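You operate a simulated robot arm through the tools that you are given. There is no shell and no other tool. Be economical: measure what you need, move in short steps, check, and stop when the job is done.

You are at the controls of a simulated robot arm. One attempt, no reset.

## Task
Put the bright angle bracket back in its open drawer, then fetch the green-banded hinge lug.
Fine: one drawer opens at a time; the lug lies in the hinges drawer and goes into the cream tray; both drawers end shut, the yellow lever at hold; the other brackets and lugs stay.

The check looks at the end state, three seconds after you hand in, the way a careful person would. Anything else that was tipped, shoved, dropped, spilled or broken makes it a failure.

## Robot
A 7-joint arm with a fingered hand, fixed in place. Base frame: the origin is at the foot of the arm, x ahead of it, y to its left, z up; the work surface is at about z = 45.7. Readings come in cm, degrees, newtons and seconds.
With the tool pointing down near the work surface it reaches from about 10 to 54 cm from the base axis. Its first joint turns from -69.0 to 172.0 degrees. Payload 3.4 kg.
The tool frame sits at the grasp point between the pads (the TCP): z along the fingers, y along the line on which they close. The tips reach 2.5 cm beyond it. The gripper opens to 8.8 cm. The gripper's body begins 2.9 cm behind the TCP. The gripper is a hand of 5 fingers: y runs from the thumb to the fingers, the wrist lies at [-1.3, -9.7, -16.2] in the tool frame, and closing takes about 1.5 s.
Orientation is told as [roll, pitch, yaw] about the base's x, y, z axes, in that order, counted from this pose: with the fingers straight down and the wrist toward the robot, the tool's x, y and z point along [0, 1, 0], [1, 0, 0] and [0, 0, -1] of the base frame.

## Interface
- The arm moves only by the tool drive_tool. Its argument "increments" is a list of rows, each an object of numbers (a shift or turn left out is 0, a gripper value left out holds the last): "wx", "wy", "wz": the turn, a rotation vector about the tool's x, y, z in degrees; "x", "y", "z": the shift along the tool's x, y, z in cm. In form: [{"wx": .., "wy": .., "wz": .., "x": .., "y": .., "z": ..}, ...]. A call has 1 to 8 rows; each row is the pose to reach, as a shift and turn from the pose commanded when the call began, along the tool's axes at that moment. "fingers" is the finger opening in cm, from 0 to 8.8, set as the call begins (left out, the last holds). Each row takes 0.2 s and may step no farther than 5 cm and 8.6 degrees from the row before; otherwise, or with a gripper value out of range, the whole call is refused. A pose out of reach is approached as far as the arm can. The call stops where the force on the tool passes 80 N (or 10 N more than at its start, if that is more) or the arm is blocked; 0.2 s more then pass. Each finger travels about 15.3 cm/s and halts on what it meets, pressing with about 30 N; the grip force reading is that of the motor and also rises with nothing between the fingers. The clock runs only during rows and for 0.2 s after the last one: add rows that repeat a pose to give the fingers time. It gives the time, the measured TCP pose, the force on the tool (base axes), the opening and the grip force at its end, in the units of the frame above (readings bear some noise), with the torque about the TCP (base axes, N m) and any sound that the robot's microphone picked up.
- Cameras (640 x 400 px; columns grow to the right, rows downward): "scene" is fixed at [5.06, 50.04, 113.78]; the picture's right is [-0.89, -0.46, 0.00], its down [-0.18, 0.34, -0.92] and it looks along [0.43, -0.82, -0.39] (base axes); focal length 252 px, centre (320, 200). "wrist" rides on the gripper at [5.9, -7.9, -10.5] in the tool frame; the picture's right is [-0.73, 0.32, -0.61], its down [-0.62, -0.68, 0.38] and it looks along [-0.29, 0.66, 0.70] (tool axes); focal length 234 px, centre (320, 200). There is no depth. A picture from a camera that has moved, and an enlarged one, comes with that camera's place and axes in the base frame and with its lens.
- capture(camera): a new picture of that camera. No time passes.
- move_column(by): slides the trunk up (or, below 0, down) by that many cm; the arm rides with it, the base frame stays. It gives what a move gives, with no picture.
- curl_fingers(index, middle, ring, little, thumb_bend, thumb_turn): sets how far each is bent, from 0 (flat) to 100 (curled in); at 30 the hand is open as for a grip, at 70 the pads meet at the TCP. One left out holds its place. A second passes; each finger stops where it meets its share of the squeeze, and holds until it gets a number again. A gripper value or a shape takes the hand back. It gives what a move gives, with no picture; readings hold the bend of each and the force on index, middle, ring, little, thumb and palm. thumb_turn goes from beside the hand (0) to across from the fingers (100), as for a grip.
- set_grasp(shape): the hand has 5 fingers and takes this shape, open, in about a second: jaw (thumb against the fingers, like two jaws); tri (thumb and two fingers); tip (a fingertip pinch); poke (one finger out to press); point (the index stretched); flat (the hand flat); cup (the hand cupped); fist (a fist). The gripper value then closes the fingers along that shape, each until it touches; the sizes above hold for jaw. It gives what a move gives, with no picture.
- zoom(camera, box): a new picture of the part [left, top, right, bottom] of that camera's present view, enlarged. No time passes.
- hand_in(): hands the job in; it is judged then, once.

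Go step by step. Nothing tells you positions but the pictures and the camera data: compare them with the known pose of the tool, close in by small moves and look again before you grip or let go. The budget is 120 turns and 84 pictures, counting those below and the enlarged ones. Unless the task says otherwise, let go and move clear before handing in, and close with one line.

The tools are called after "Call:" as a command line: name --argument value ..., lists and objects as JSON in quotes. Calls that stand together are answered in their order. drive_tool: Moves the arm, as the interface text tells. Its arguments: {"type":"object","properties":{"increments":{"type":"array","items":{"type":"object","properties":{"wx":{"type":"number"},"wy":{"type":"number"},"wz":{"type":"number"},"x":{"type":"number"},"y":{"type":"number"},"z":{"type":"number"}}}},"fingers":{"type":"number"}},"required":["increments"]} The other tools are called the same way: move_column (by) slides the trunk up or down; set_grasp (shape) gives the hand a shape; curl_fingers (index, middle, ring, little, thumb_bend, thumb_turn) moves the fingers one by one; capture (camera) takes a picture; zoom (camera, box) takes an enlarged picture of a part of a camera's view; hand_in () hands the job in.

At the start:

```text
clock: 0.0
tcp_pos: [44.85, -31.3, 114.3]
tool_rot: [-0.1, 0.1, 0.1]
contact_force: [0.0, -0.8, 0.6]
torque: [0.0, 0.02, -0.04]
finger_gap: 8.79
gripper_force: 0.0
shape: jaw
bend: [30.0, 30.0, 30.0, 30.0, 30.0, 98.0]
finger forces: [0.0, 0.1, 0.0, 0.1, 0.0, 0.0]
trunk travel left (down, up): [-57.5, 36.5]
```

scene: 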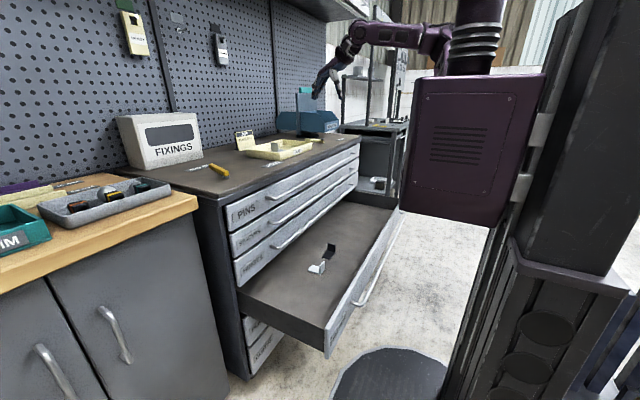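
wrist: 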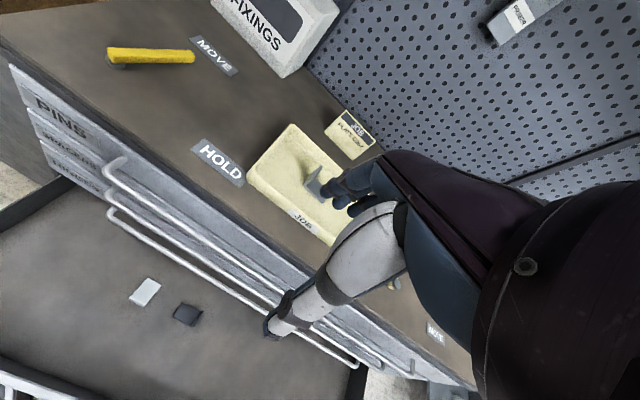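

I see a drawer cabinet with one drawer open, a cream tray on top holding a bracket, and a yellow lever near the MOVE label. I'll zoom in for details.

Call:
zoom --camera "scene" --box '[180, 120, 380, 245]'

Call:
zoom --camera "scene" --box '[210, 190, 410, 380]'

Call:
zoom --camera "wrist" --box '[0, 0, 400, 250]'

```text
3.20 times, centred on (280, 182) of scene
camera zoom: at [5.06, 50.04, 113.78], right [-0.89, -0.46, 0.0], down [-0.18, 0.34, -0.92], along [0.43, -0.82, -0.39], focal length 805 px, centre (448, 256)
```

zoom: 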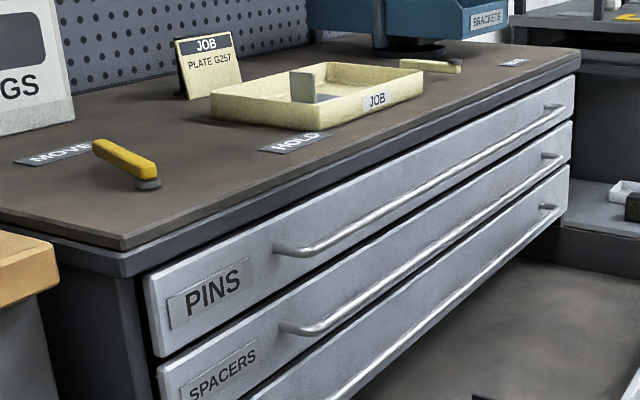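

```text
2.11 times, centred on (310, 285) of scene
camera zoom: at [5.06, 50.04, 113.78], right [-0.89, -0.46, 0.0], down [-0.18, 0.34, -0.92], along [0.43, -0.82, -0.39], focal length 530 px, centre (341, 21)
```

zoom: 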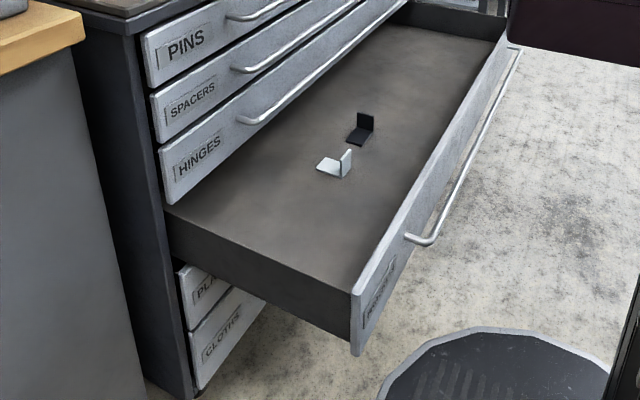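

```text
1.60 times, centred on (200, 125) of wrist
camera zoom: at [36.96, -25.33, 124.87], right [0.32, -0.73, 0.61], down [-0.68, -0.62, -0.38], along [0.66, -0.29, -0.7], focal length 375 px, centre (512, 320)
```

zoom: 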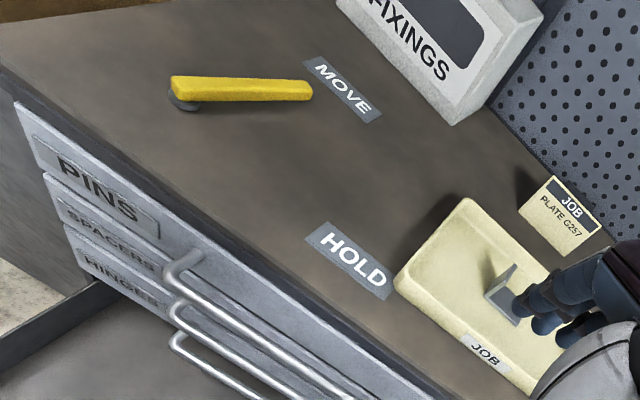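

The drawer cabinet front lies near x≈55, running along y, with drawers pulling toward -x. The tray is around (65,-40,91) and the drawer floor at z≈46. I need closer looks at the tray bracket and the objects in the drawer.

Call:
zoom --camera "scene" --box '[235, 125, 335, 187]'

Call:
zoom --camera "scene" --box '[290, 230, 370, 280]'

Call:
zoom --camera "wrist" --box '[240, 110, 400, 250]'

```text
6.40 times, centred on (285, 156) of scene
camera zoom: at [5.06, 50.04, 113.78], right [-0.89, -0.46, 0.0], down [-0.18, 0.34, -0.92], along [0.43, -0.82, -0.39], focal length 1610 px, centre (544, 482)
```

zoom: 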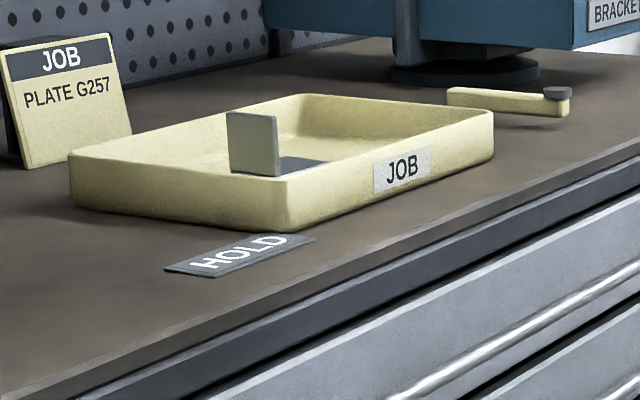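

```text
8.00 times, centred on (330, 255) of scene
camera zoom: at [5.06, 50.04, 113.78], right [-0.89, -0.46, 0.0], down [-0.18, 0.34, -0.92], along [0.43, -0.82, -0.39], focal length 2012 px, centre (240, -240)
```

zoom: 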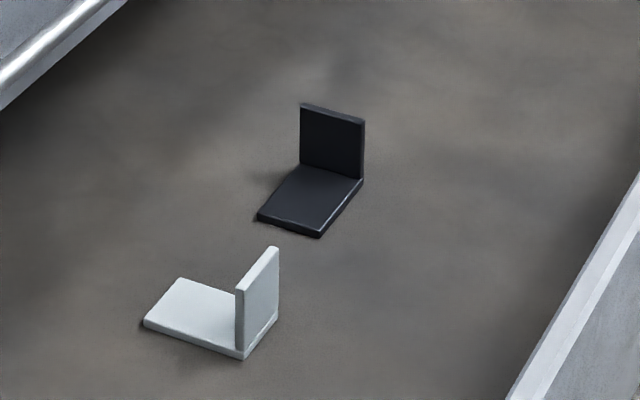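

```text
2.86 times, centred on (320, 180) of wrist
camera zoom: at [36.96, -25.33, 124.87], right [0.32, -0.73, 0.61], down [-0.68, -0.62, -0.38], along [0.66, -0.29, -0.7], focal length 669 px, centre (320, 257)
```

zoom: 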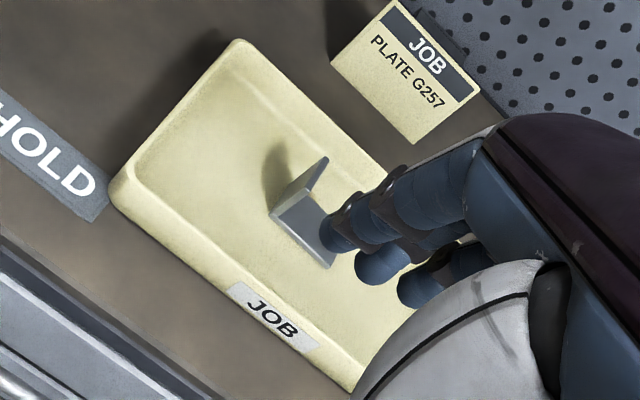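

The tray bracket's flange stands in an x–z plane at about y=-34.6 (x 69–72.3, z 91–95), with its foot toward -y. I'll lower the trunk a little and yaw the hand -90° so it closes along y.

Call:
move_column --by -6

Call:
drive_tool --increments '[{"wz": 8.5}, {"wz": 17}, {"wz": 25.5}, {"wz": 34}, {"wz": 42.5}, {"wz": 51}, {"wz": 59.5}, {"wz": 68}]'

```text
clock: 1.0
tcp_pos: [44.95, -31.12, 108.3]
tool_rot: [0.0, 0.0, 0.1]
contact_force: [0.0, 0.4, 0.1]
torque: [-0.02, -0.03, -0.03]
finger_gap: 8.77
gripper_force: 0.0
shape: jaw
bend: [30.0, 30.0, 30.0, 30.0, 30.0, 98.0]
finger forces: [0.1, 0.0, 0.0, 0.0, 0.1, 0.0]
trunk travel left (down, up): [-51.5, 42.5]
```

```text
clock: 2.8
tcp_pos: [44.81, -31.56, 107.87]
tool_rot: [0.1, 0.1, -67.9]
contact_force: [0.1, -0.9, 0.0]
torque: [0.01, 0.01, 0.0]
finger_gap: 8.77
gripper_force: 0.0
shape: jaw
bend: [30.0, 30.0, 30.0, 30.0, 30.0, 98.0]
finger forces: [0.1, 0.0, 0.0, 0.1, 0.0, 0.1]
out of reach, approached as far as the arm can: row 8
trunk travel left (down, up): [-51.5, 42.5]
```

Yaw is -68°, near a limit here. I'll move toward the tray at height and look again.

Call:
drive_tool --increments '[{"x": 3.5, "y": 2}, {"x": 7, "y": 4}, {"x": 11, "y": 6}, {"x": 15, "y": 8.2}, {"x": 18.8, "y": 10.4}, {"x": 22.4, "y": 12.3}]'

Call:
capture --camera "wrist"

Call:
capture --camera "scene"

```text
clock: 4.2
tcp_pos: [59.91, -38.01, 103.34]
tool_rot: [0.3, 0.1, -67.8]
contact_force: [0.2, -0.3, 0.1]
torque: [-0.01, 0.03, 0.0]
finger_gap: 8.79
gripper_force: 0.1
shape: jaw
bend: [30.0, 30.0, 30.0, 30.0, 30.0, 98.0]
finger forces: [0.0, 0.0, 0.1, 0.0, 0.0, 0.1]
out of reach, approached as far as the arm can: row 1, 2, 3, 4, 5, 6
trunk travel left (down, up): [-51.5, 42.5]
```

```text
75 pictures are left
camera wrist: at [62.24, -28.34, 113.9], right [-0.55, -0.57, 0.6], down [-0.83, 0.4, -0.39], along [-0.02, -0.72, -0.7], focal length 234 px, centre (320, 200)
```

wrist: 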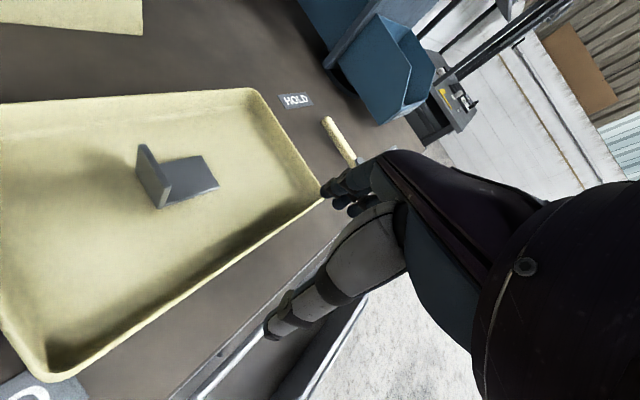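

```text
74 pictures are left
```

scene: 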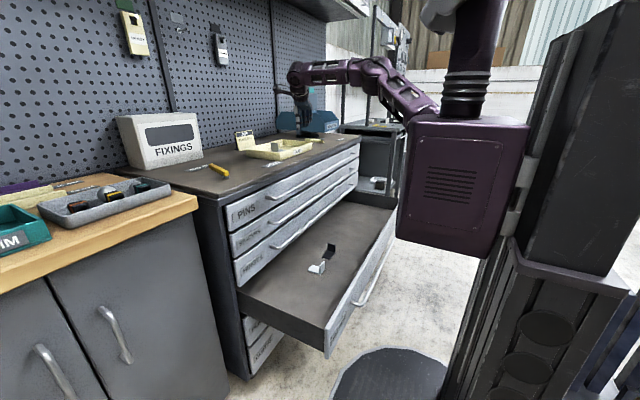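

The straight-down pose doesn't reach the tray with this yaw, so I'll lean the fingers forward. First I'll retreat a little to learn how unreachable commands carry over.

Call:
drive_tool --increments '[{"x": -3.7, "y": -2.0}, {"x": -7.4, "y": -4}, {"x": -11, "y": -6}]'

```text
clock: 5.0
tcp_pos: [47.69, -36.21, 103.1]
tool_rot: [0.1, 0.1, -68.0]
contact_force: [0.2, -0.4, -0.9]
torque: [-0.01, -0.01, -0.02]
finger_gap: 8.78
gripper_force: 0.1
shape: jaw
bend: [30.0, 30.0, 30.0, 30.0, 30.0, 98.0]
finger forces: [0.0, 0.0, 0.0, 0.0, 0.1, 0.0]
trunk travel left (down, up): [-51.5, 42.5]
```

Commands clip to the reached pose. Now I'll yaw the last 22° and lean the fingers 35° toward +x.

Call:
drive_tool --increments '[{"wx": -1.34, "wy": 6.92, "wz": 4.26}, {"wx": -2.68, "wy": 13.84, "wz": 8.52}, {"wx": -4.02, "wy": 20.76, "wz": 12.78}, {"wx": -5.36, "wy": 27.68, "wz": 17.04}, {"wx": -6.7, "wy": 34.6, "wz": 21.3}]'

```text
clock: 6.2
tcp_pos: [47.87, -36.5, 103.19]
tool_rot: [35.2, 0.1, -90.0]
contact_force: [-0.3, -0.8, 0.4]
torque: [-0.03, -0.01, -0.02]
finger_gap: 8.79
gripper_force: 0.1
shape: jaw
bend: [30.0, 30.0, 30.0, 30.0, 30.0, 98.0]
finger forces: [0.0, 0.1, 0.1, 0.1, 0.0, 0.1]
trunk travel left (down, up): [-51.5, 42.5]
```

Orientation is as wanted. Now I'll move over the bracket at a safe height.

Call:
drive_tool --increments '[{"x": 3.3, "y": -0.4, "z": 3.1}, {"x": 6.6, "y": -0.8, "z": 6.2}, {"x": 10, "y": -1.2, "z": 9.4}, {"x": 13.4, "y": -1.6, "z": 12.5}, {"x": 16.8, "y": -1.9, "z": 15.6}]'

Call:
capture --camera "wrist"

Call:
zoom --camera "scene" --box '[235, 65, 395, 187]'

```text
clock: 7.4
tcp_pos: [68.38, -35.03, 100.15]
tool_rot: [35.0, 0.0, -90.0]
contact_force: [0.1, -0.7, -0.6]
torque: [-0.03, -0.03, -0.01]
finger_gap: 8.78
gripper_force: 0.0
shape: jaw
bend: [30.0, 30.0, 30.0, 30.0, 30.0, 98.0]
finger forces: [0.1, 0.0, 0.0, 0.1, 0.0, 0.1]
out of reach, approached as far as the arm can: row 5
trunk travel left (down, up): [-51.5, 42.5]
```

```text
73 pictures are left
camera wrist: at [67.13, -27.08, 112.18], right [-0.94, -0.32, 0.08], down [-0.29, 0.68, -0.67], along [0.16, -0.66, -0.74], focal length 234 px, centre (320, 200)
```

wrist: 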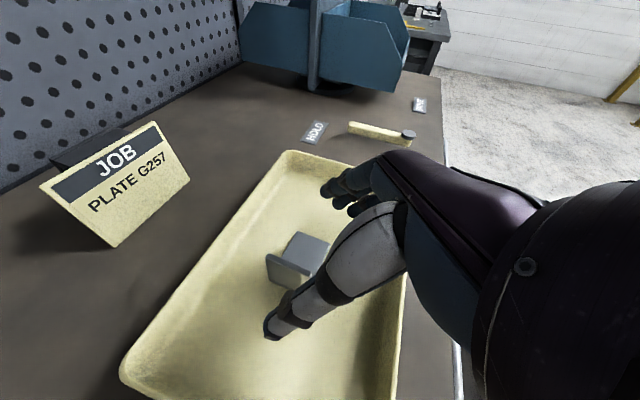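

```text
3.28 times, centred on (315, 126) of scene
camera zoom: at [5.06, 50.04, 113.78], right [-0.89, -0.46, 0.0], down [-0.18, 0.34, -0.92], along [0.43, -0.82, -0.39], focal length 825 px, centre (336, 443)
```

zoom: 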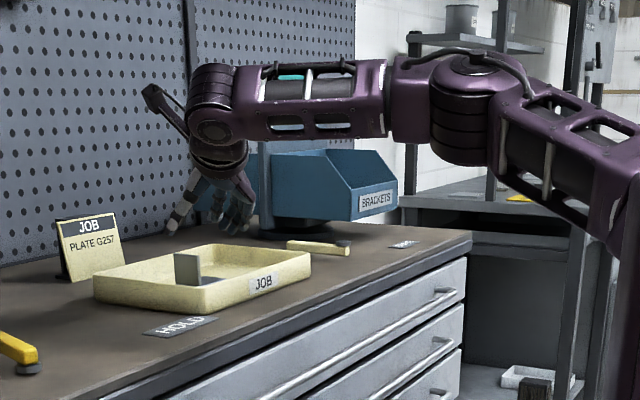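

The flange top is at x 68.9–72.8, y≈-34.75. I'll try to go lower and a bit farther with the arm.

Call:
drive_tool --increments '[{"x": 0.1, "y": -0.15, "z": 2.0}, {"x": 0.2, "y": -0.28, "z": 3.9}]'

```text
clock: 8.0
tcp_pos: [68.3, -35.11, 97.28]
tool_rot: [35.1, 0.1, -89.9]
contact_force: [0.0, 0.4, 0.8]
torque: [-0.02, 0.01, 0.0]
finger_gap: 8.79
gripper_force: 0.0
shape: jaw
bend: [30.0, 30.0, 30.0, 30.0, 30.0, 98.0]
finger forces: [0.1, 0.0, 0.1, 0.1, 0.0, 0.0]
out of reach, approached as far as the arm can: row 1, 2
trunk travel left (down, up): [-51.5, 42.5]
```

We're at the arm's max reach, so I'll lean 15° more, which gains about 3 cm.

Call:
drive_tool --increments '[{"wy": 7.5}, {"wy": 15}]'

```text
clock: 8.6
tcp_pos: [68.35, -35.07, 97.24]
tool_rot: [50.1, 0.2, -89.9]
contact_force: [0.1, -0.8, -0.1]
torque: [0.0, -0.01, 0.03]
finger_gap: 8.76
gripper_force: 0.1
shape: jaw
bend: [30.0, 30.0, 30.0, 30.0, 30.0, 98.0]
finger forces: [0.1, 0.0, 0.1, 0.2, 0.0, 0.1]
trunk travel left (down, up): [-51.5, 42.5]
```

Call:
drive_tool --increments '[{"x": -0.4, "y": -0.2, "z": 1.6}, {"x": -0.6, "y": -0.32, "z": 2.6}]'

Call:
zoom --camera "wrist" --box '[160, 130, 480, 370]'

Call:
zoom --camera "scene" --box '[235, 105, 335, 187]'

```text
clock: 9.2
tcp_pos: [69.99, -34.74, 95.15]
tool_rot: [49.9, 0.0, -89.9]
contact_force: [-0.4, 0.0, -0.2]
torque: [0.01, 0.01, -0.01]
finger_gap: 8.78
gripper_force: 0.0
shape: jaw
bend: [30.0, 30.0, 30.0, 30.0, 30.0, 98.0]
finger forces: [0.0, 0.1, 0.1, 0.0, 0.0, 0.1]
trunk travel left (down, up): [-51.5, 42.5]
```

```text
1.67 times, centred on (320, 250) of wrist
camera zoom: at [65.64, -26.8, 106.55], right [-0.93, -0.32, -0.17], down [-0.11, 0.68, -0.72], along [0.35, -0.66, -0.67], focal length 390 px, centre (320, 117)
```

zoom: 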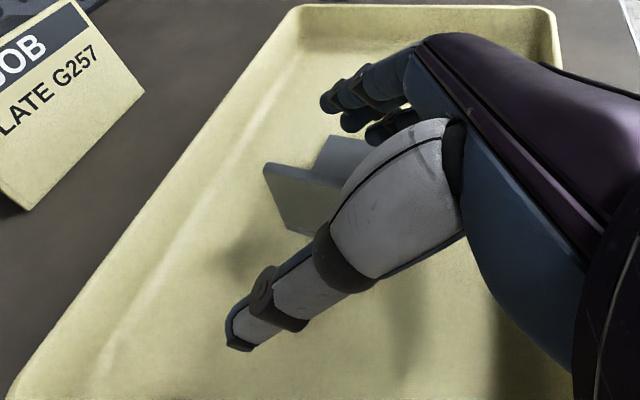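

```text
4.88 times, centred on (285, 146) of scene
camera zoom: at [5.06, 50.04, 113.78], right [-0.89, -0.46, 0.0], down [-0.18, 0.34, -0.92], along [0.43, -0.82, -0.39], focal length 1227 px, centre (491, 463)
```

zoom: 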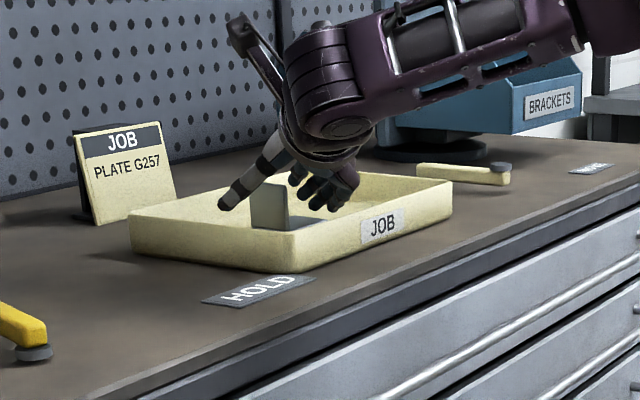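

The fingers straddle the flange. I'll drop half a centimetre and close.

Call:
drive_tool --increments '[{"x": -0.3, "z": 0.5}]'

Call:
drive_tool --increments '[{}, {}, {}, {}, {}, {}, {}, {}]' --fingers 0

Call:
zoom --camera "wrist" --box '[160, 130, 480, 370]'

```text
clock: 9.6
tcp_pos: [70.03, -34.82, 94.69]
tool_rot: [50.1, 0.1, -89.7]
contact_force: [-0.1, 0.7, 0.1]
torque: [0.01, -0.03, 0.01]
finger_gap: 8.8
gripper_force: 0.0
shape: jaw
bend: [30.0, 30.0, 30.0, 30.0, 30.0, 98.0]
finger forces: [0.0, 0.0, 0.1, 0.0, 0.0, 0.1]
trunk travel left (down, up): [-51.5, 42.5]
```

```text
clock: 11.4
tcp_pos: [70.17, -34.69, 94.8]
tool_rot: [50.0, 0.1, -89.8]
contact_force: [0.6, 0.4, 0.3]
torque: [-0.08, 0.02, 0.03]
finger_gap: 0.17
gripper_force: 30.0
shape: jaw
bend: [71.0, 71.0, 70.0, 70.0, 70.0, 100.0]
finger forces: [14.7, 6.9, 4.0, 0.0, 26.3, 0.1]
trunk travel left (down, up): [-51.5, 42.5]
```

```text
1.67 times, centred on (320, 250) of wrist
camera zoom: at [65.72, -26.81, 106.05], right [-0.93, -0.33, -0.17], down [-0.11, 0.68, -0.72], along [0.35, -0.66, -0.67], focal length 390 px, centre (320, 117)
```

zoom: 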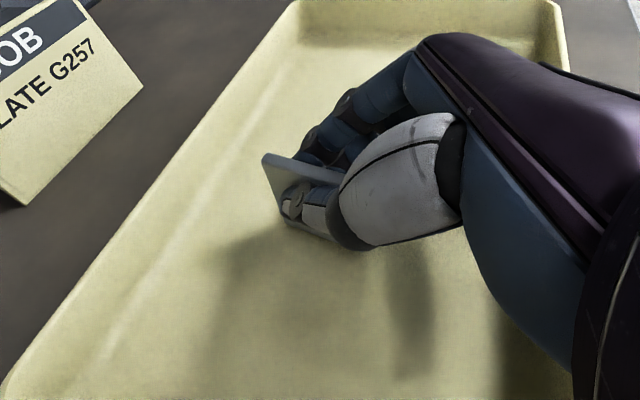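

The flange is gripped. I'll lift straight up and check.

Call:
drive_tool --increments '[{"x": 1.15, "z": -0.96}, {"x": 2.3, "z": -1.93}, {"x": 4.6, "z": -3.86}, {"x": 6.1, "z": -5.1}]'

Call:
zoom --camera "wrist" --box '[160, 130, 480, 370]'

Call:
zoom --camera "scene" --box '[235, 95, 335, 187]'

```text
clock: 12.4
tcp_pos: [70.31, -34.71, 102.63]
tool_rot: [50.0, 0.1, -90.0]
contact_force: [0.9, 0.6, -0.7]
torque: [-0.01, 0.04, 0.01]
finger_gap: 0.14
gripper_force: 29.9
shape: jaw
bend: [71.0, 71.0, 70.0, 70.0, 72.0, 100.0]
finger forces: [19.3, 5.5, 2.2, 0.0, 26.6, 0.1]
trunk travel left (down, up): [-51.5, 42.5]
```

```text
1.67 times, centred on (320, 250) of wrist
camera zoom: at [65.94, -26.86, 113.9], right [-0.93, -0.32, -0.17], down [-0.11, 0.68, -0.72], along [0.35, -0.66, -0.67], focal length 390 px, centre (320, 117)
```

zoom: 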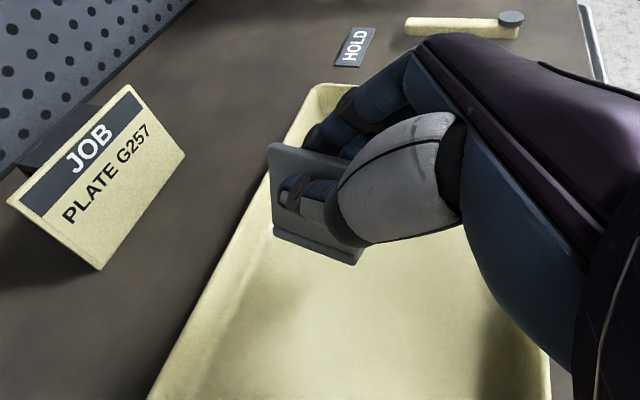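

```text
4.35 times, centred on (285, 141) of scene
camera zoom: at [5.06, 50.04, 113.78], right [-0.89, -0.46, 0.0], down [-0.18, 0.34, -0.92], along [0.43, -0.82, -0.39], focal length 1094 px, centre (472, 456)
```

zoom: 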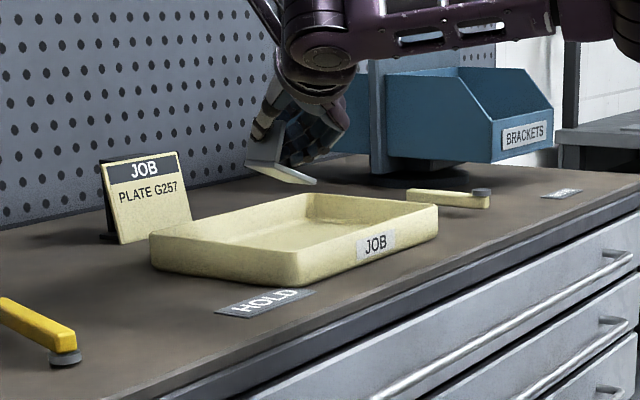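

It is lifted, but it may have tilted in the grip; I'll zoom tighter.

Call:
zoom --camera "scene" --box '[280, 108, 320, 140]'

Call:
zoom --camera "wrist" --box '[280, 190, 360, 270]'

```text
12.50 times, centred on (300, 124) of scene
camera zoom: at [5.06, 50.04, 113.78], right [-0.89, -0.46, 0.0], down [-0.18, 0.34, -0.92], along [0.43, -0.82, -0.39], focal length 3144 px, centre (570, 1150)
```

zoom: 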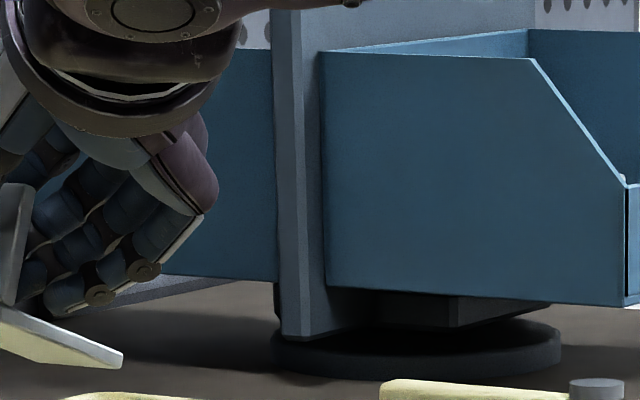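

```text
5.00 times, centred on (320, 230) of wrist
camera zoom: at [65.94, -26.86, 113.9], right [-0.93, -0.32, -0.17], down [-0.11, 0.68, -0.72], along [0.35, -0.66, -0.67], focal length 1171 px, centre (320, 50)
```

zoom: 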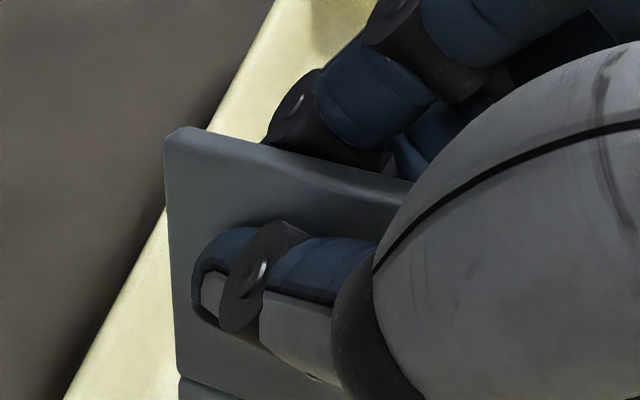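

Call:
zoom --camera "scene" --box '[262, 112, 298, 142]'

```text
13.33 times, centred on (280, 127) of scene
camera zoom: at [5.06, 50.04, 113.78], right [-0.89, -0.46, 0.0], down [-0.18, 0.34, -0.92], along [0.43, -0.82, -0.39], focal length 3354 px, centre (853, 1173)
```

zoom: 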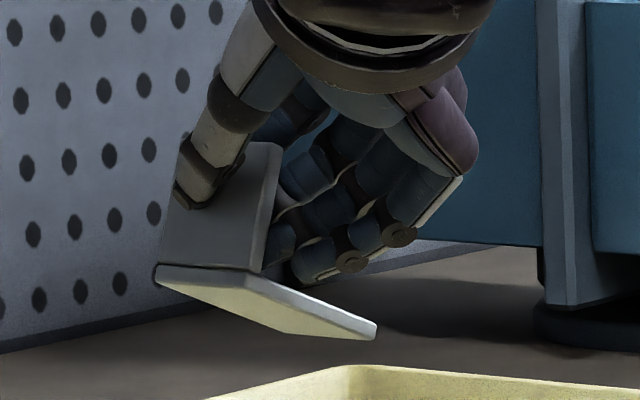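

The bracket is held firmly, with its foot drooping about 25° toward -y; I can correct that later. Now I'll carry it back over the open drawer at height.

Call:
drive_tool --increments '[{"x": -2.2, "y": -3.1, "z": -2.6}, {"x": -4.4, "y": -6.2, "z": -5.2}, {"x": -6.6, "y": -9.3, "z": -7.8}, {"x": -8.8, "y": -12.4, "z": -10.4}, {"x": -11, "y": -15.5, "z": -13}, {"x": -13.2, "y": -18.6, "z": -15.6}, {"x": -15.4, "y": -21.7, "z": -18.2}, {"x": -17.55, "y": -24.7, "z": -20.9}]'

Call:
capture --camera "wrist"

Call:
capture --camera "scene"

```text
clock: 14.2
tcp_pos: [46.37, -23.26, 111.32]
tool_rot: [49.3, 0.6, -88.7]
contact_force: [0.3, 0.0, -1.4]
torque: [-0.01, 0.04, -0.02]
finger_gap: 0.14
gripper_force: 29.7
shape: jaw
bend: [62.0, 71.0, 70.0, 70.0, 72.0, 100.0]
finger forces: [19.8, 5.4, 1.6, 0.0, 26.2, 0.0]
out of reach, approached as far as the arm can: row 4, 5, 6, 7, 8
trunk travel left (down, up): [-51.5, 42.5]
```

```text
63 pictures are left
camera wrist: at [42.04, -15.55, 122.76], right [-0.93, -0.34, -0.16], down [-0.13, 0.69, -0.72], along [0.35, -0.64, -0.68], focal length 234 px, centre (320, 200)
```

wrist: 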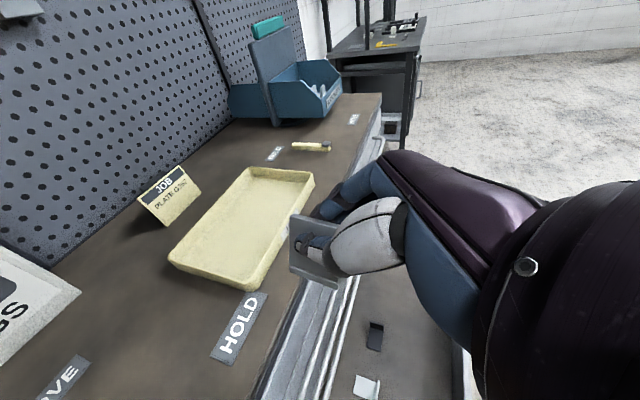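

```text
62 pictures are left
```

scene: 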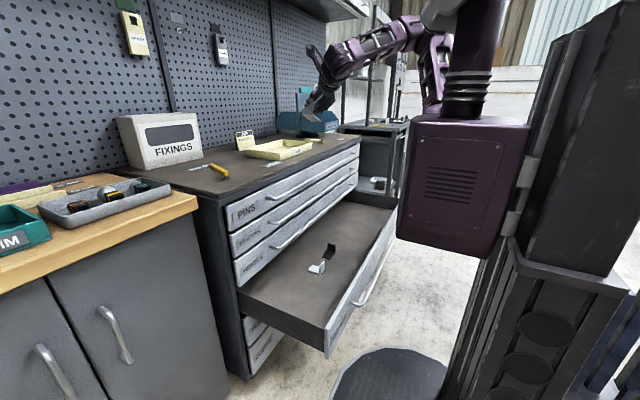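

Going closer in with this orientation isn't reachable, so I'll place the bracket farther along the drawer, at about y=-54, past the black one.

Call:
drive_tool --increments '[{"x": -0.5, "y": 3.9, "z": 0.2}, {"x": -1, "y": 7.8, "z": 0.4}, {"x": -1.5, "y": 11.7, "z": 0.6}, {"x": -2, "y": 15.6, "z": 0.8}, {"x": -2.5, "y": 19.5, "z": 1}, {"x": -3, "y": 23.4, "z": 1.2}, {"x": -3.5, "y": 27.2, "z": 1.4}, {"x": -4, "y": 30.7, "z": 1.5}]'

Call:
capture --camera "wrist"

```text
clock: 16.0
tcp_pos: [45.48, -53.95, 106.52]
tool_rot: [49.9, 0.1, -89.9]
contact_force: [0.3, 0.2, -1.9]
torque: [0.06, 0.03, -0.03]
finger_gap: 0.2
gripper_force: 30.1
shape: jaw
bend: [61.0, 71.0, 70.0, 70.0, 73.0, 100.0]
finger forces: [20.1, 5.2, 1.3, 0.1, 25.8, 0.0]
trunk travel left (down, up): [-51.5, 42.5]
```

```text
61 pictures are left
camera wrist: at [41.18, -46.0, 117.94], right [-0.93, -0.32, -0.16], down [-0.11, 0.68, -0.72], along [0.35, -0.66, -0.67], focal length 234 px, centre (320, 200)
```

wrist: 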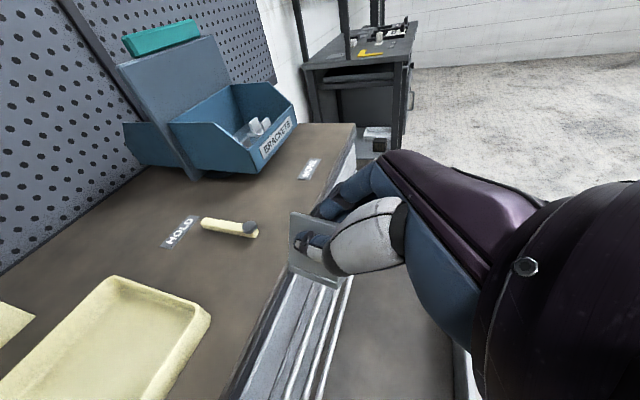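

Orientation is restored and the position is fine. Now I'll lower the trunk.

Call:
move_column --by -28

Call:
capture --camera "scene"

Call:
capture --camera "wrist"

```text
clock: 18.8
tcp_pos: [45.56, -53.88, 78.7]
tool_rot: [50.0, 0.1, -89.9]
contact_force: [-0.1, 0.2, -2.2]
torque: [-0.01, 0.01, 0.01]
finger_gap: 0.17
gripper_force: 30.3
shape: jaw
bend: [61.0, 71.0, 70.0, 70.0, 73.0, 100.0]
finger forces: [20.1, 5.4, 1.2, 0.0, 25.7, 0.0]
trunk travel left (down, up): [-23.5, 70.5]
```

```text
60 pictures are left
```

scene: 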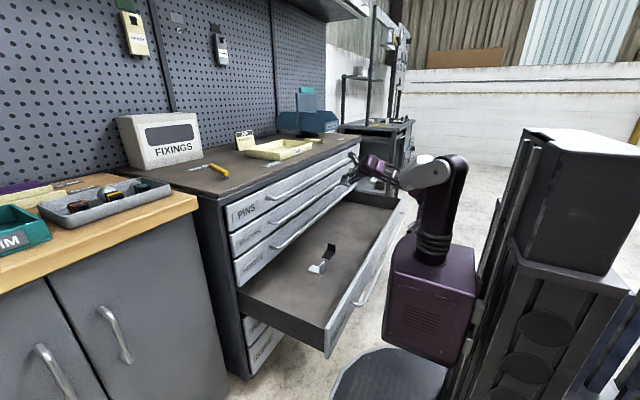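

```text
59 pictures are left
camera wrist: at [41.17, -45.95, 90.01], right [-0.93, -0.32, -0.17], down [-0.11, 0.68, -0.72], along [0.35, -0.66, -0.67], focal length 234 px, centre (320, 200)
```

wrist: 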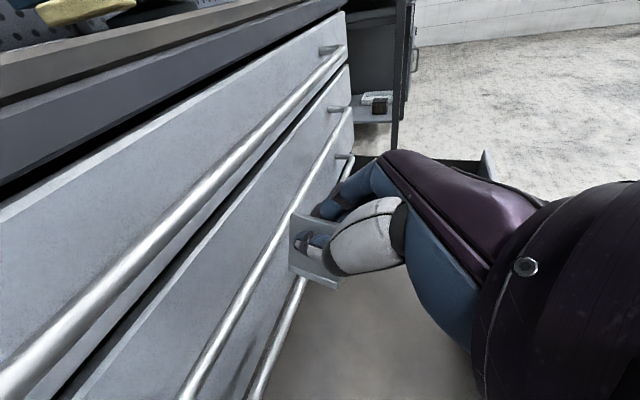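

Call:
zoom --camera "wrist" --box '[270, 190, 370, 310]'

Call:
zoom --camera "scene" --box '[330, 145, 390, 205]'

```text
3.33 times, centred on (320, 250) of wrist
camera zoom: at [41.17, -45.95, 90.01], right [-0.93, -0.32, -0.17], down [-0.11, 0.68, -0.72], along [0.35, -0.66, -0.67], focal length 781 px, centre (320, 33)
```

zoom: 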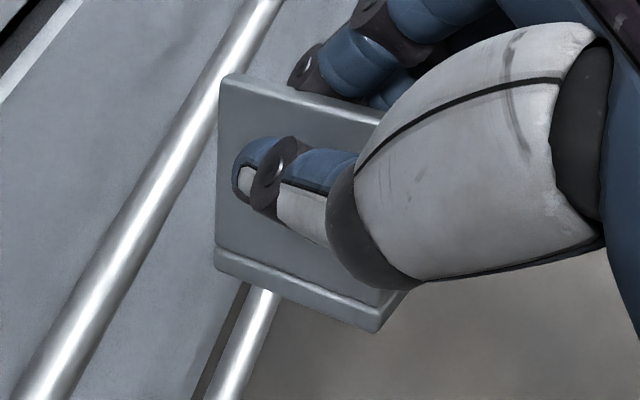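

```text
6.67 times, centred on (360, 175) of scene
camera zoom: at [5.06, 50.04, 113.78], right [-0.89, -0.46, 0.0], down [-0.18, 0.34, -0.92], along [0.43, -0.82, -0.39], focal length 1677 px, centre (53, 367)
```

zoom: 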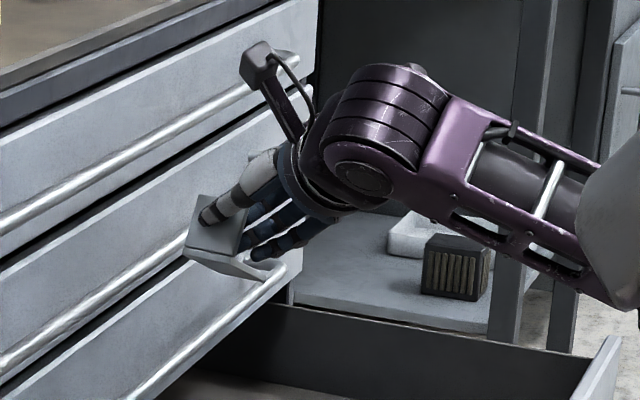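

The bracket droops about 24° and is yawed slightly. Lowering it until the foot touches should let it settle. I'll descend into the drawer in steps.

Call:
drive_tool --increments '[{"x": -3.8, "z": 2.7}, {"x": -7.3, "z": 5.6}, {"x": -10.8, "z": 8.6}, {"x": -14.3, "z": 11.5}, {"x": -17.0, "z": 13.6}]'

Call:
capture --camera "scene"

Call:
capture --camera "wrist"

```text
clock: 20.0
tcp_pos: [45.12, -53.82, 56.95]
tool_rot: [49.9, 0.1, -89.8]
contact_force: [-0.5, 0.3, -2.2]
torque: [0.01, 0.02, -0.01]
finger_gap: 0.17
gripper_force: 29.8
shape: jaw
bend: [61.0, 71.0, 70.0, 70.0, 73.0, 100.0]
finger forces: [20.4, 5.2, 1.1, 0.0, 25.8, 0.1]
trunk travel left (down, up): [-23.5, 70.5]
```

```text
56 pictures are left
```

scene: 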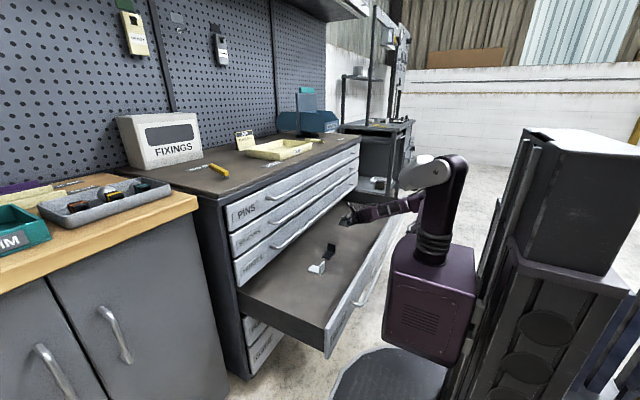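

```text
55 pictures are left
camera wrist: at [40.86, -45.96, 68.15], right [-0.93, -0.32, -0.17], down [-0.11, 0.68, -0.72], along [0.35, -0.66, -0.67], focal length 234 px, centre (320, 200)
```

wrist: 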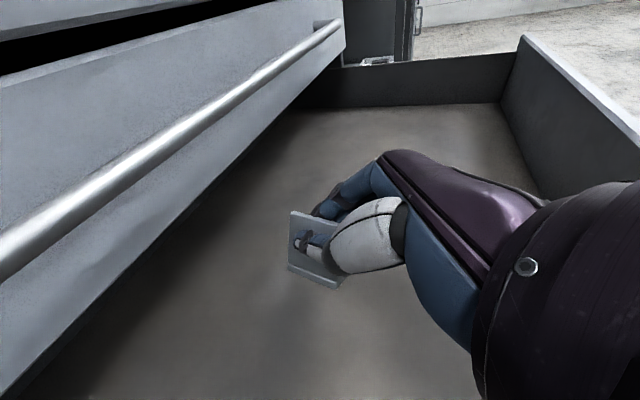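

Clear so far. I'll keep descending until contact.

Call:
drive_tool --increments '[{"x": -1.9, "z": 1.6}, {"x": -3.6, "z": 3.0}, {"x": -4.3, "z": 3.6}, {"x": -4.9, "z": 4.1}]'

Call:
zoom --camera "scene" --box '[320, 170, 440, 260]'

Call:
zoom --camera "wrist" --box '[220, 150, 420, 330]'

```text
clock: 21.0
tcp_pos: [44.9, -53.73, 50.68]
tool_rot: [50.1, -0.1, -89.8]
contact_force: [1.8, 0.2, 3.8]
torque: [-0.21, -0.02, 0.04]
finger_gap: 0.17
gripper_force: 30.3
shape: jaw
bend: [71.0, 71.0, 70.0, 70.0, 71.0, 99.0]
finger forces: [15.8, 6.7, 6.4, 0.0, 28.7, 0.0]
trunk travel left (down, up): [-23.5, 70.5]
```

```text
4.44 times, centred on (380, 215) of scene
camera zoom: at [5.06, 50.04, 113.78], right [-0.89, -0.46, 0.0], down [-0.18, 0.34, -0.92], along [0.43, -0.82, -0.39], focal length 1118 px, centre (53, 133)
```

zoom: 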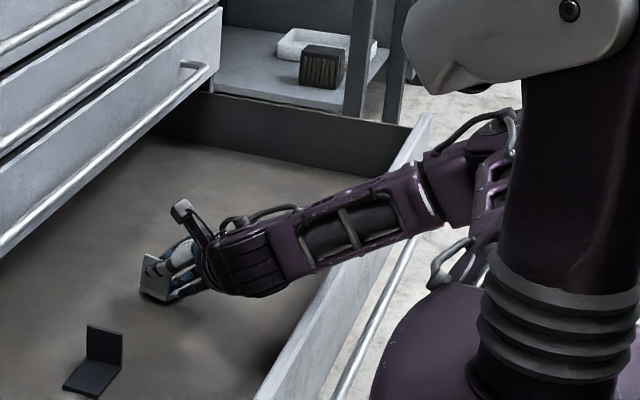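

```text
2.22 times, centred on (320, 240) of wrist
camera zoom: at [40.61, -45.86, 61.9], right [-0.93, -0.32, -0.17], down [-0.11, 0.68, -0.73], along [0.35, -0.66, -0.67], focal length 520 px, centre (320, 111)
```

zoom: 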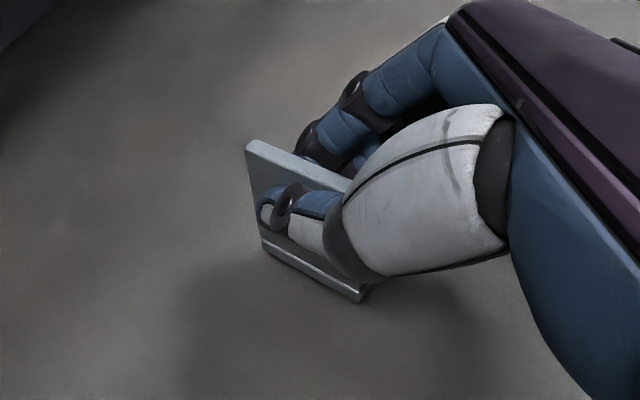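

The foot has touched and the bracket is rotating back level. I'll press down a bit more in small steps.

Call:
drive_tool --increments '[{"x": -0.4, "z": 0.33}, {"x": -0.8, "z": 0.66}, {"x": -1.05, "z": 0.9}]'

Call:
zoom --camera "scene" --box '[330, 215, 390, 255]'

Call:
zoom --camera "wrist" --box '[270, 190, 370, 310]'

```text
clock: 21.8
tcp_pos: [44.95, -53.71, 49.54]
tool_rot: [50.2, -0.2, -89.9]
contact_force: [1.0, 3.2, 14.9]
torque: [-0.23, -0.15, 0.02]
finger_gap: 0.18
gripper_force: 29.7
shape: jaw
bend: [71.0, 71.0, 71.0, 70.0, 70.0, 100.0]
finger forces: [15.4, 8.9, 8.0, 0.1, 31.7, 0.1]
trunk travel left (down, up): [-23.5, 70.5]
```

```text
10.00 times, centred on (360, 235) of scene
camera zoom: at [5.06, 50.04, 113.78], right [-0.89, -0.46, 0.0], down [-0.18, 0.34, -0.92], along [0.43, -0.82, -0.39], focal length 2515 px, centre (-80, -150)
```

zoom: 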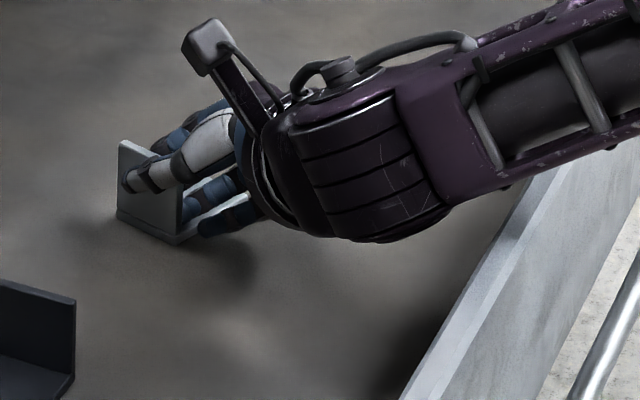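

```text
3.33 times, centred on (320, 250) of wrist
camera zoom: at [40.59, -45.79, 60.84], right [-0.93, -0.33, -0.17], down [-0.1, 0.68, -0.73], along [0.35, -0.66, -0.67], focal length 781 px, centre (320, 33)
```

zoom: 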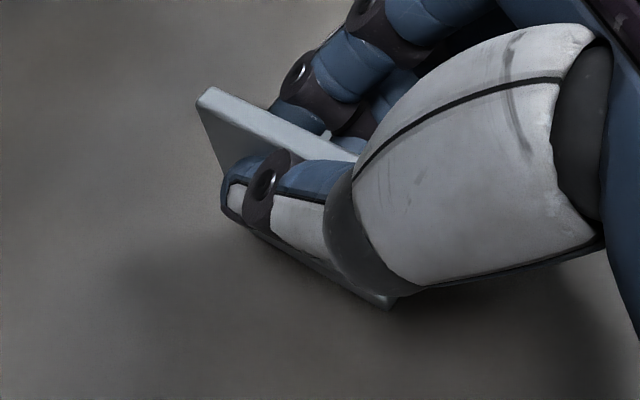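

It's flat on the floor of the drawer with 15 N of contact. Releasing.

Call:
drive_tool --increments '[{}, {}, {}, {}, {}, {}, {}]' --fingers 8

Call:
zoom --camera "wrist" --box '[220, 150, 420, 330]'

```text
clock: 23.4
tcp_pos: [44.9, -53.85, 49.32]
tool_rot: [50.1, 0.1, -89.9]
contact_force: [1.0, 1.9, 8.7]
torque: [-0.33, -0.05, 0.05]
finger_gap: 8.02
gripper_force: 0.0
shape: jaw
bend: [31.0, 31.0, 32.0, 31.0, 32.0, 98.0]
finger forces: [0.0, 0.0, 8.6, 0.0, 0.0, 0.1]
trunk travel left (down, up): [-23.5, 70.5]
```

```text
2.22 times, centred on (320, 240) of wrist
camera zoom: at [40.6, -45.84, 60.63], right [-0.93, -0.32, -0.17], down [-0.11, 0.68, -0.72], along [0.35, -0.66, -0.67], focal length 520 px, centre (320, 111)
```

zoom: 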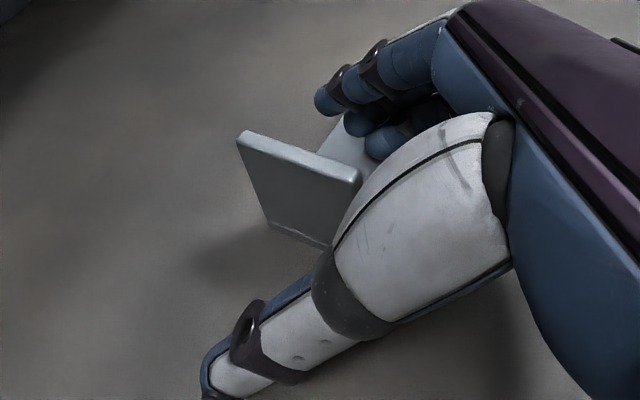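

Released and upright; the ring finger is resting on the foot. I'll lift straight up.

Call:
drive_tool --increments '[{"x": 0.8, "z": -0.64}, {"x": 2.3, "z": -1.93}, {"x": 6.1, "z": -5.14}, {"x": 9.9, "z": -8.3}]'

Call:
capture --camera "scene"

Call:
capture --camera "wrist"

```text
clock: 24.4
tcp_pos: [44.84, -53.81, 62.02]
tool_rot: [50.0, 0.0, -90.0]
contact_force: [-0.7, -0.1, 0.1]
torque: [-0.01, 0.01, -0.04]
finger_gap: 8.03
gripper_force: 0.1
shape: jaw
bend: [31.0, 31.0, 30.0, 31.0, 32.0, 98.0]
finger forces: [0.0, 0.1, 0.0, 0.0, 0.0, 0.0]
trunk travel left (down, up): [-23.5, 70.5]
```

```text
49 pictures are left
```

scene: 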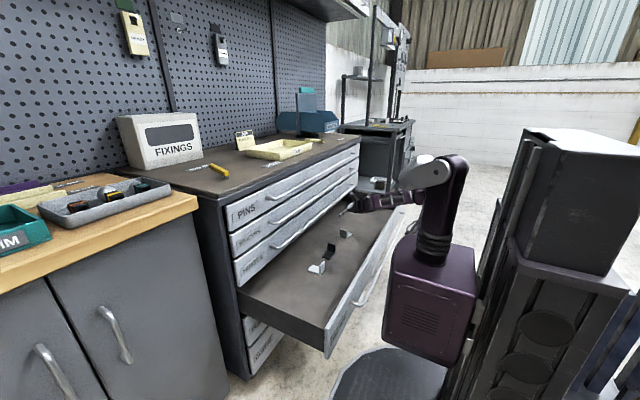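

```text
48 pictures are left
camera wrist: at [40.42, -45.89, 73.31], right [-0.93, -0.32, -0.17], down [-0.11, 0.68, -0.72], along [0.35, -0.66, -0.67], focal length 234 px, centre (320, 200)
```

wrist: 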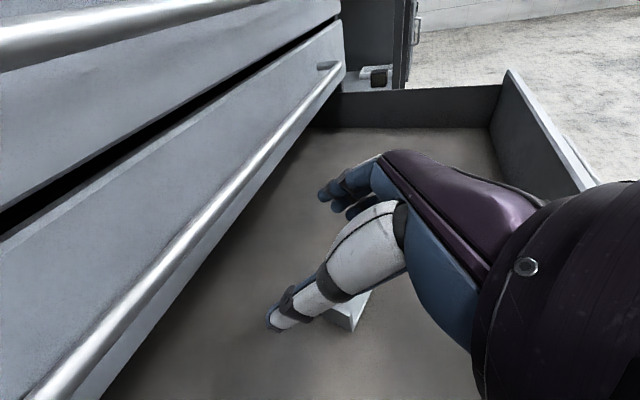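

The bracket stands in the drawer. Now I'll retreat and turn the hand fingers-down with the wrist toward the robot, to pinch the drawer front's top edge and push it in.

Call:
move_column --by 14

Call:
drive_tool --increments '[{"x": -2.9, "z": -3.4}, {"x": -5.8, "z": -6.9}, {"x": -5.8, "z": -6.9, "wy": -8.4}, {"x": -5.8, "z": -6.9, "wy": -16.8}, {"x": -5.8, "z": -6.9, "wy": -25.2}, {"x": -5.8, "z": -6.9, "wy": -33.6}, {"x": -5.8, "z": -6.9, "wy": -42}, {"x": -5.8, "z": -6.9, "wy": -50}]'

Call:
drive_tool --increments '[{"wz": -8.5}, {"wz": -17}, {"wz": -25.5}, {"wz": -34}, {"wz": -42.5}, {"wz": -51}, {"wz": -59.5}, {"wz": -68}]'

```text
clock: 26.1
tcp_pos: [44.83, -53.74, 76.05]
tool_rot: [49.9, 0.1, -89.9]
contact_force: [-0.1, -0.6, 0.4]
torque: [-0.01, 0.02, 0.03]
finger_gap: 7.99
gripper_force: 0.1
shape: jaw
bend: [31.0, 31.0, 30.0, 31.0, 32.0, 98.0]
finger forces: [0.0, 0.0, 0.0, 0.0, 0.1, 0.0]
trunk travel left (down, up): [-37.5, 56.5]
```

```text
clock: 27.9
tcp_pos: [35.81, -53.83, 75.81]
tool_rot: [0.0, 0.2, -89.9]
contact_force: [0.2, 0.5, 0.0]
torque: [-0.01, -0.02, 0.02]
finger_gap: 7.99
gripper_force: 0.0
shape: jaw
bend: [31.0, 31.0, 30.0, 31.0, 32.0, 98.0]
finger forces: [0.0, 0.0, 0.0, 0.0, 0.0, 0.0]
trunk travel left (down, up): [-37.5, 56.5]
```

```text
clock: 29.7
tcp_pos: [35.76, -53.79, 75.94]
tool_rot: [0.1, 0.0, -21.9]
contact_force: [0.2, -1.0, 1.2]
torque: [-0.02, 0.0, 0.04]
finger_gap: 8.0
gripper_force: 0.1
shape: jaw
bend: [31.0, 31.0, 30.0, 31.0, 32.0, 98.0]
finger forces: [0.0, 0.0, 0.0, 0.1, 0.0, 0.0]
trunk travel left (down, up): [-37.5, 56.5]
```

Call:
drive_tool --increments '[{"x": 1.1, "y": -4.1, "wz": -7.3}, {"x": 2.2, "y": -8.3, "wz": -14.6}, {"x": 3.37, "y": -12.5, "wz": -21.9}]'

Call:
capture --camera "wrist"

Call:
capture --camera "scene"

```text
clock: 30.5
tcp_pos: [25.4, -45.97, 76.18]
tool_rot: [0.0, -0.1, 0.1]
contact_force: [0.2, -0.1, -0.2]
torque: [0.02, 0.02, 0.0]
finger_gap: 8.02
gripper_force: 0.1
shape: jaw
bend: [31.0, 31.0, 30.0, 31.0, 32.0, 98.0]
finger forces: [0.0, 0.0, 0.0, 0.1, 0.1, 0.0]
trunk travel left (down, up): [-37.5, 56.5]
```

```text
47 pictures are left
camera wrist: at [17.45, -40.1, 86.69], right [0.32, -0.73, 0.61], down [-0.68, -0.62, -0.38], along [0.66, -0.29, -0.7], focal length 234 px, centre (320, 200)
```

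wrist: 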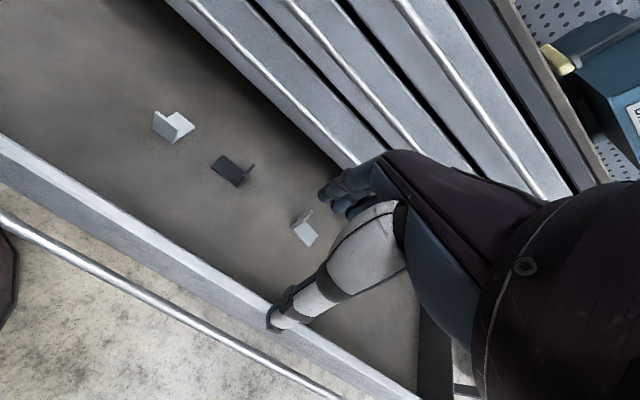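

```text
46 pictures are left
```

scene: 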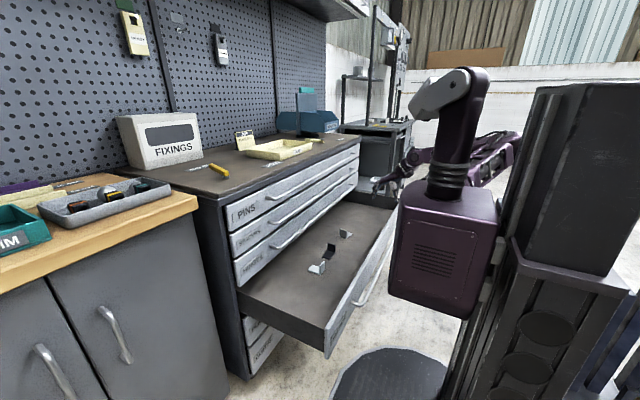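

The drawer front's top edge is at x≈25.3, with its handle bar at x≈21.3. I'll narrow the fingers to 4 cm and descend over the edge.

Call:
drive_tool --increments '[{"x": 0, "y": 0.1, "z": 4}, {"y": 0.1, "z": 8}, {"y": 0.1, "z": 12}, {"y": 0.1, "z": 14.5}]' --fingers 4

Call:
capture --camera "wrist"

Call:
zoom --camera "scene" --box '[340, 170, 440, 260]'

```text
clock: 31.5
tcp_pos: [25.51, -45.95, 61.33]
tool_rot: [0.1, 0.0, 0.0]
contact_force: [-0.6, -0.4, 0.0]
torque: [-0.03, 0.01, 0.0]
finger_gap: 4.02
gripper_force: 0.0
shape: jaw
bend: [74.0, 46.0, 43.0, 42.0, 71.0, 100.0]
finger forces: [0.1, 0.1, 0.0, 0.0, 0.1, 0.1]
trunk travel left (down, up): [-37.5, 56.5]
```

```text
45 pictures are left
camera wrist: at [17.54, -40.06, 71.87], right [0.32, -0.73, 0.61], down [-0.68, -0.62, -0.38], along [0.66, -0.29, -0.7], focal length 234 px, centre (320, 200)
```

wrist: 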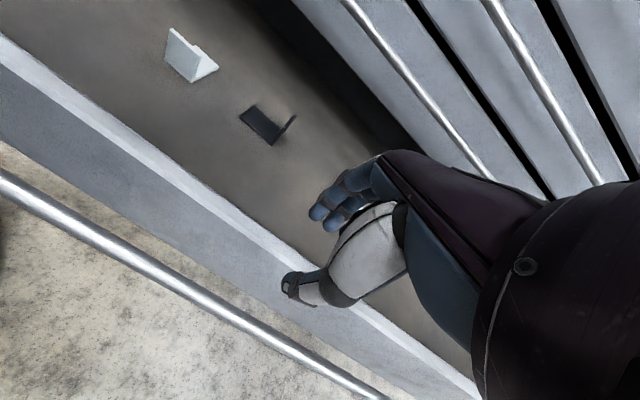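

```text
4.44 times, centred on (390, 215) of scene
camera zoom: at [5.06, 50.04, 113.78], right [-0.89, -0.46, 0.0], down [-0.18, 0.34, -0.92], along [0.43, -0.82, -0.39], focal length 1118 px, centre (9, 133)
```

zoom: 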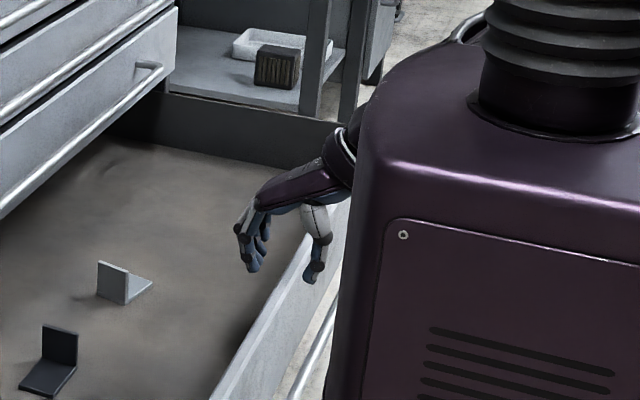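

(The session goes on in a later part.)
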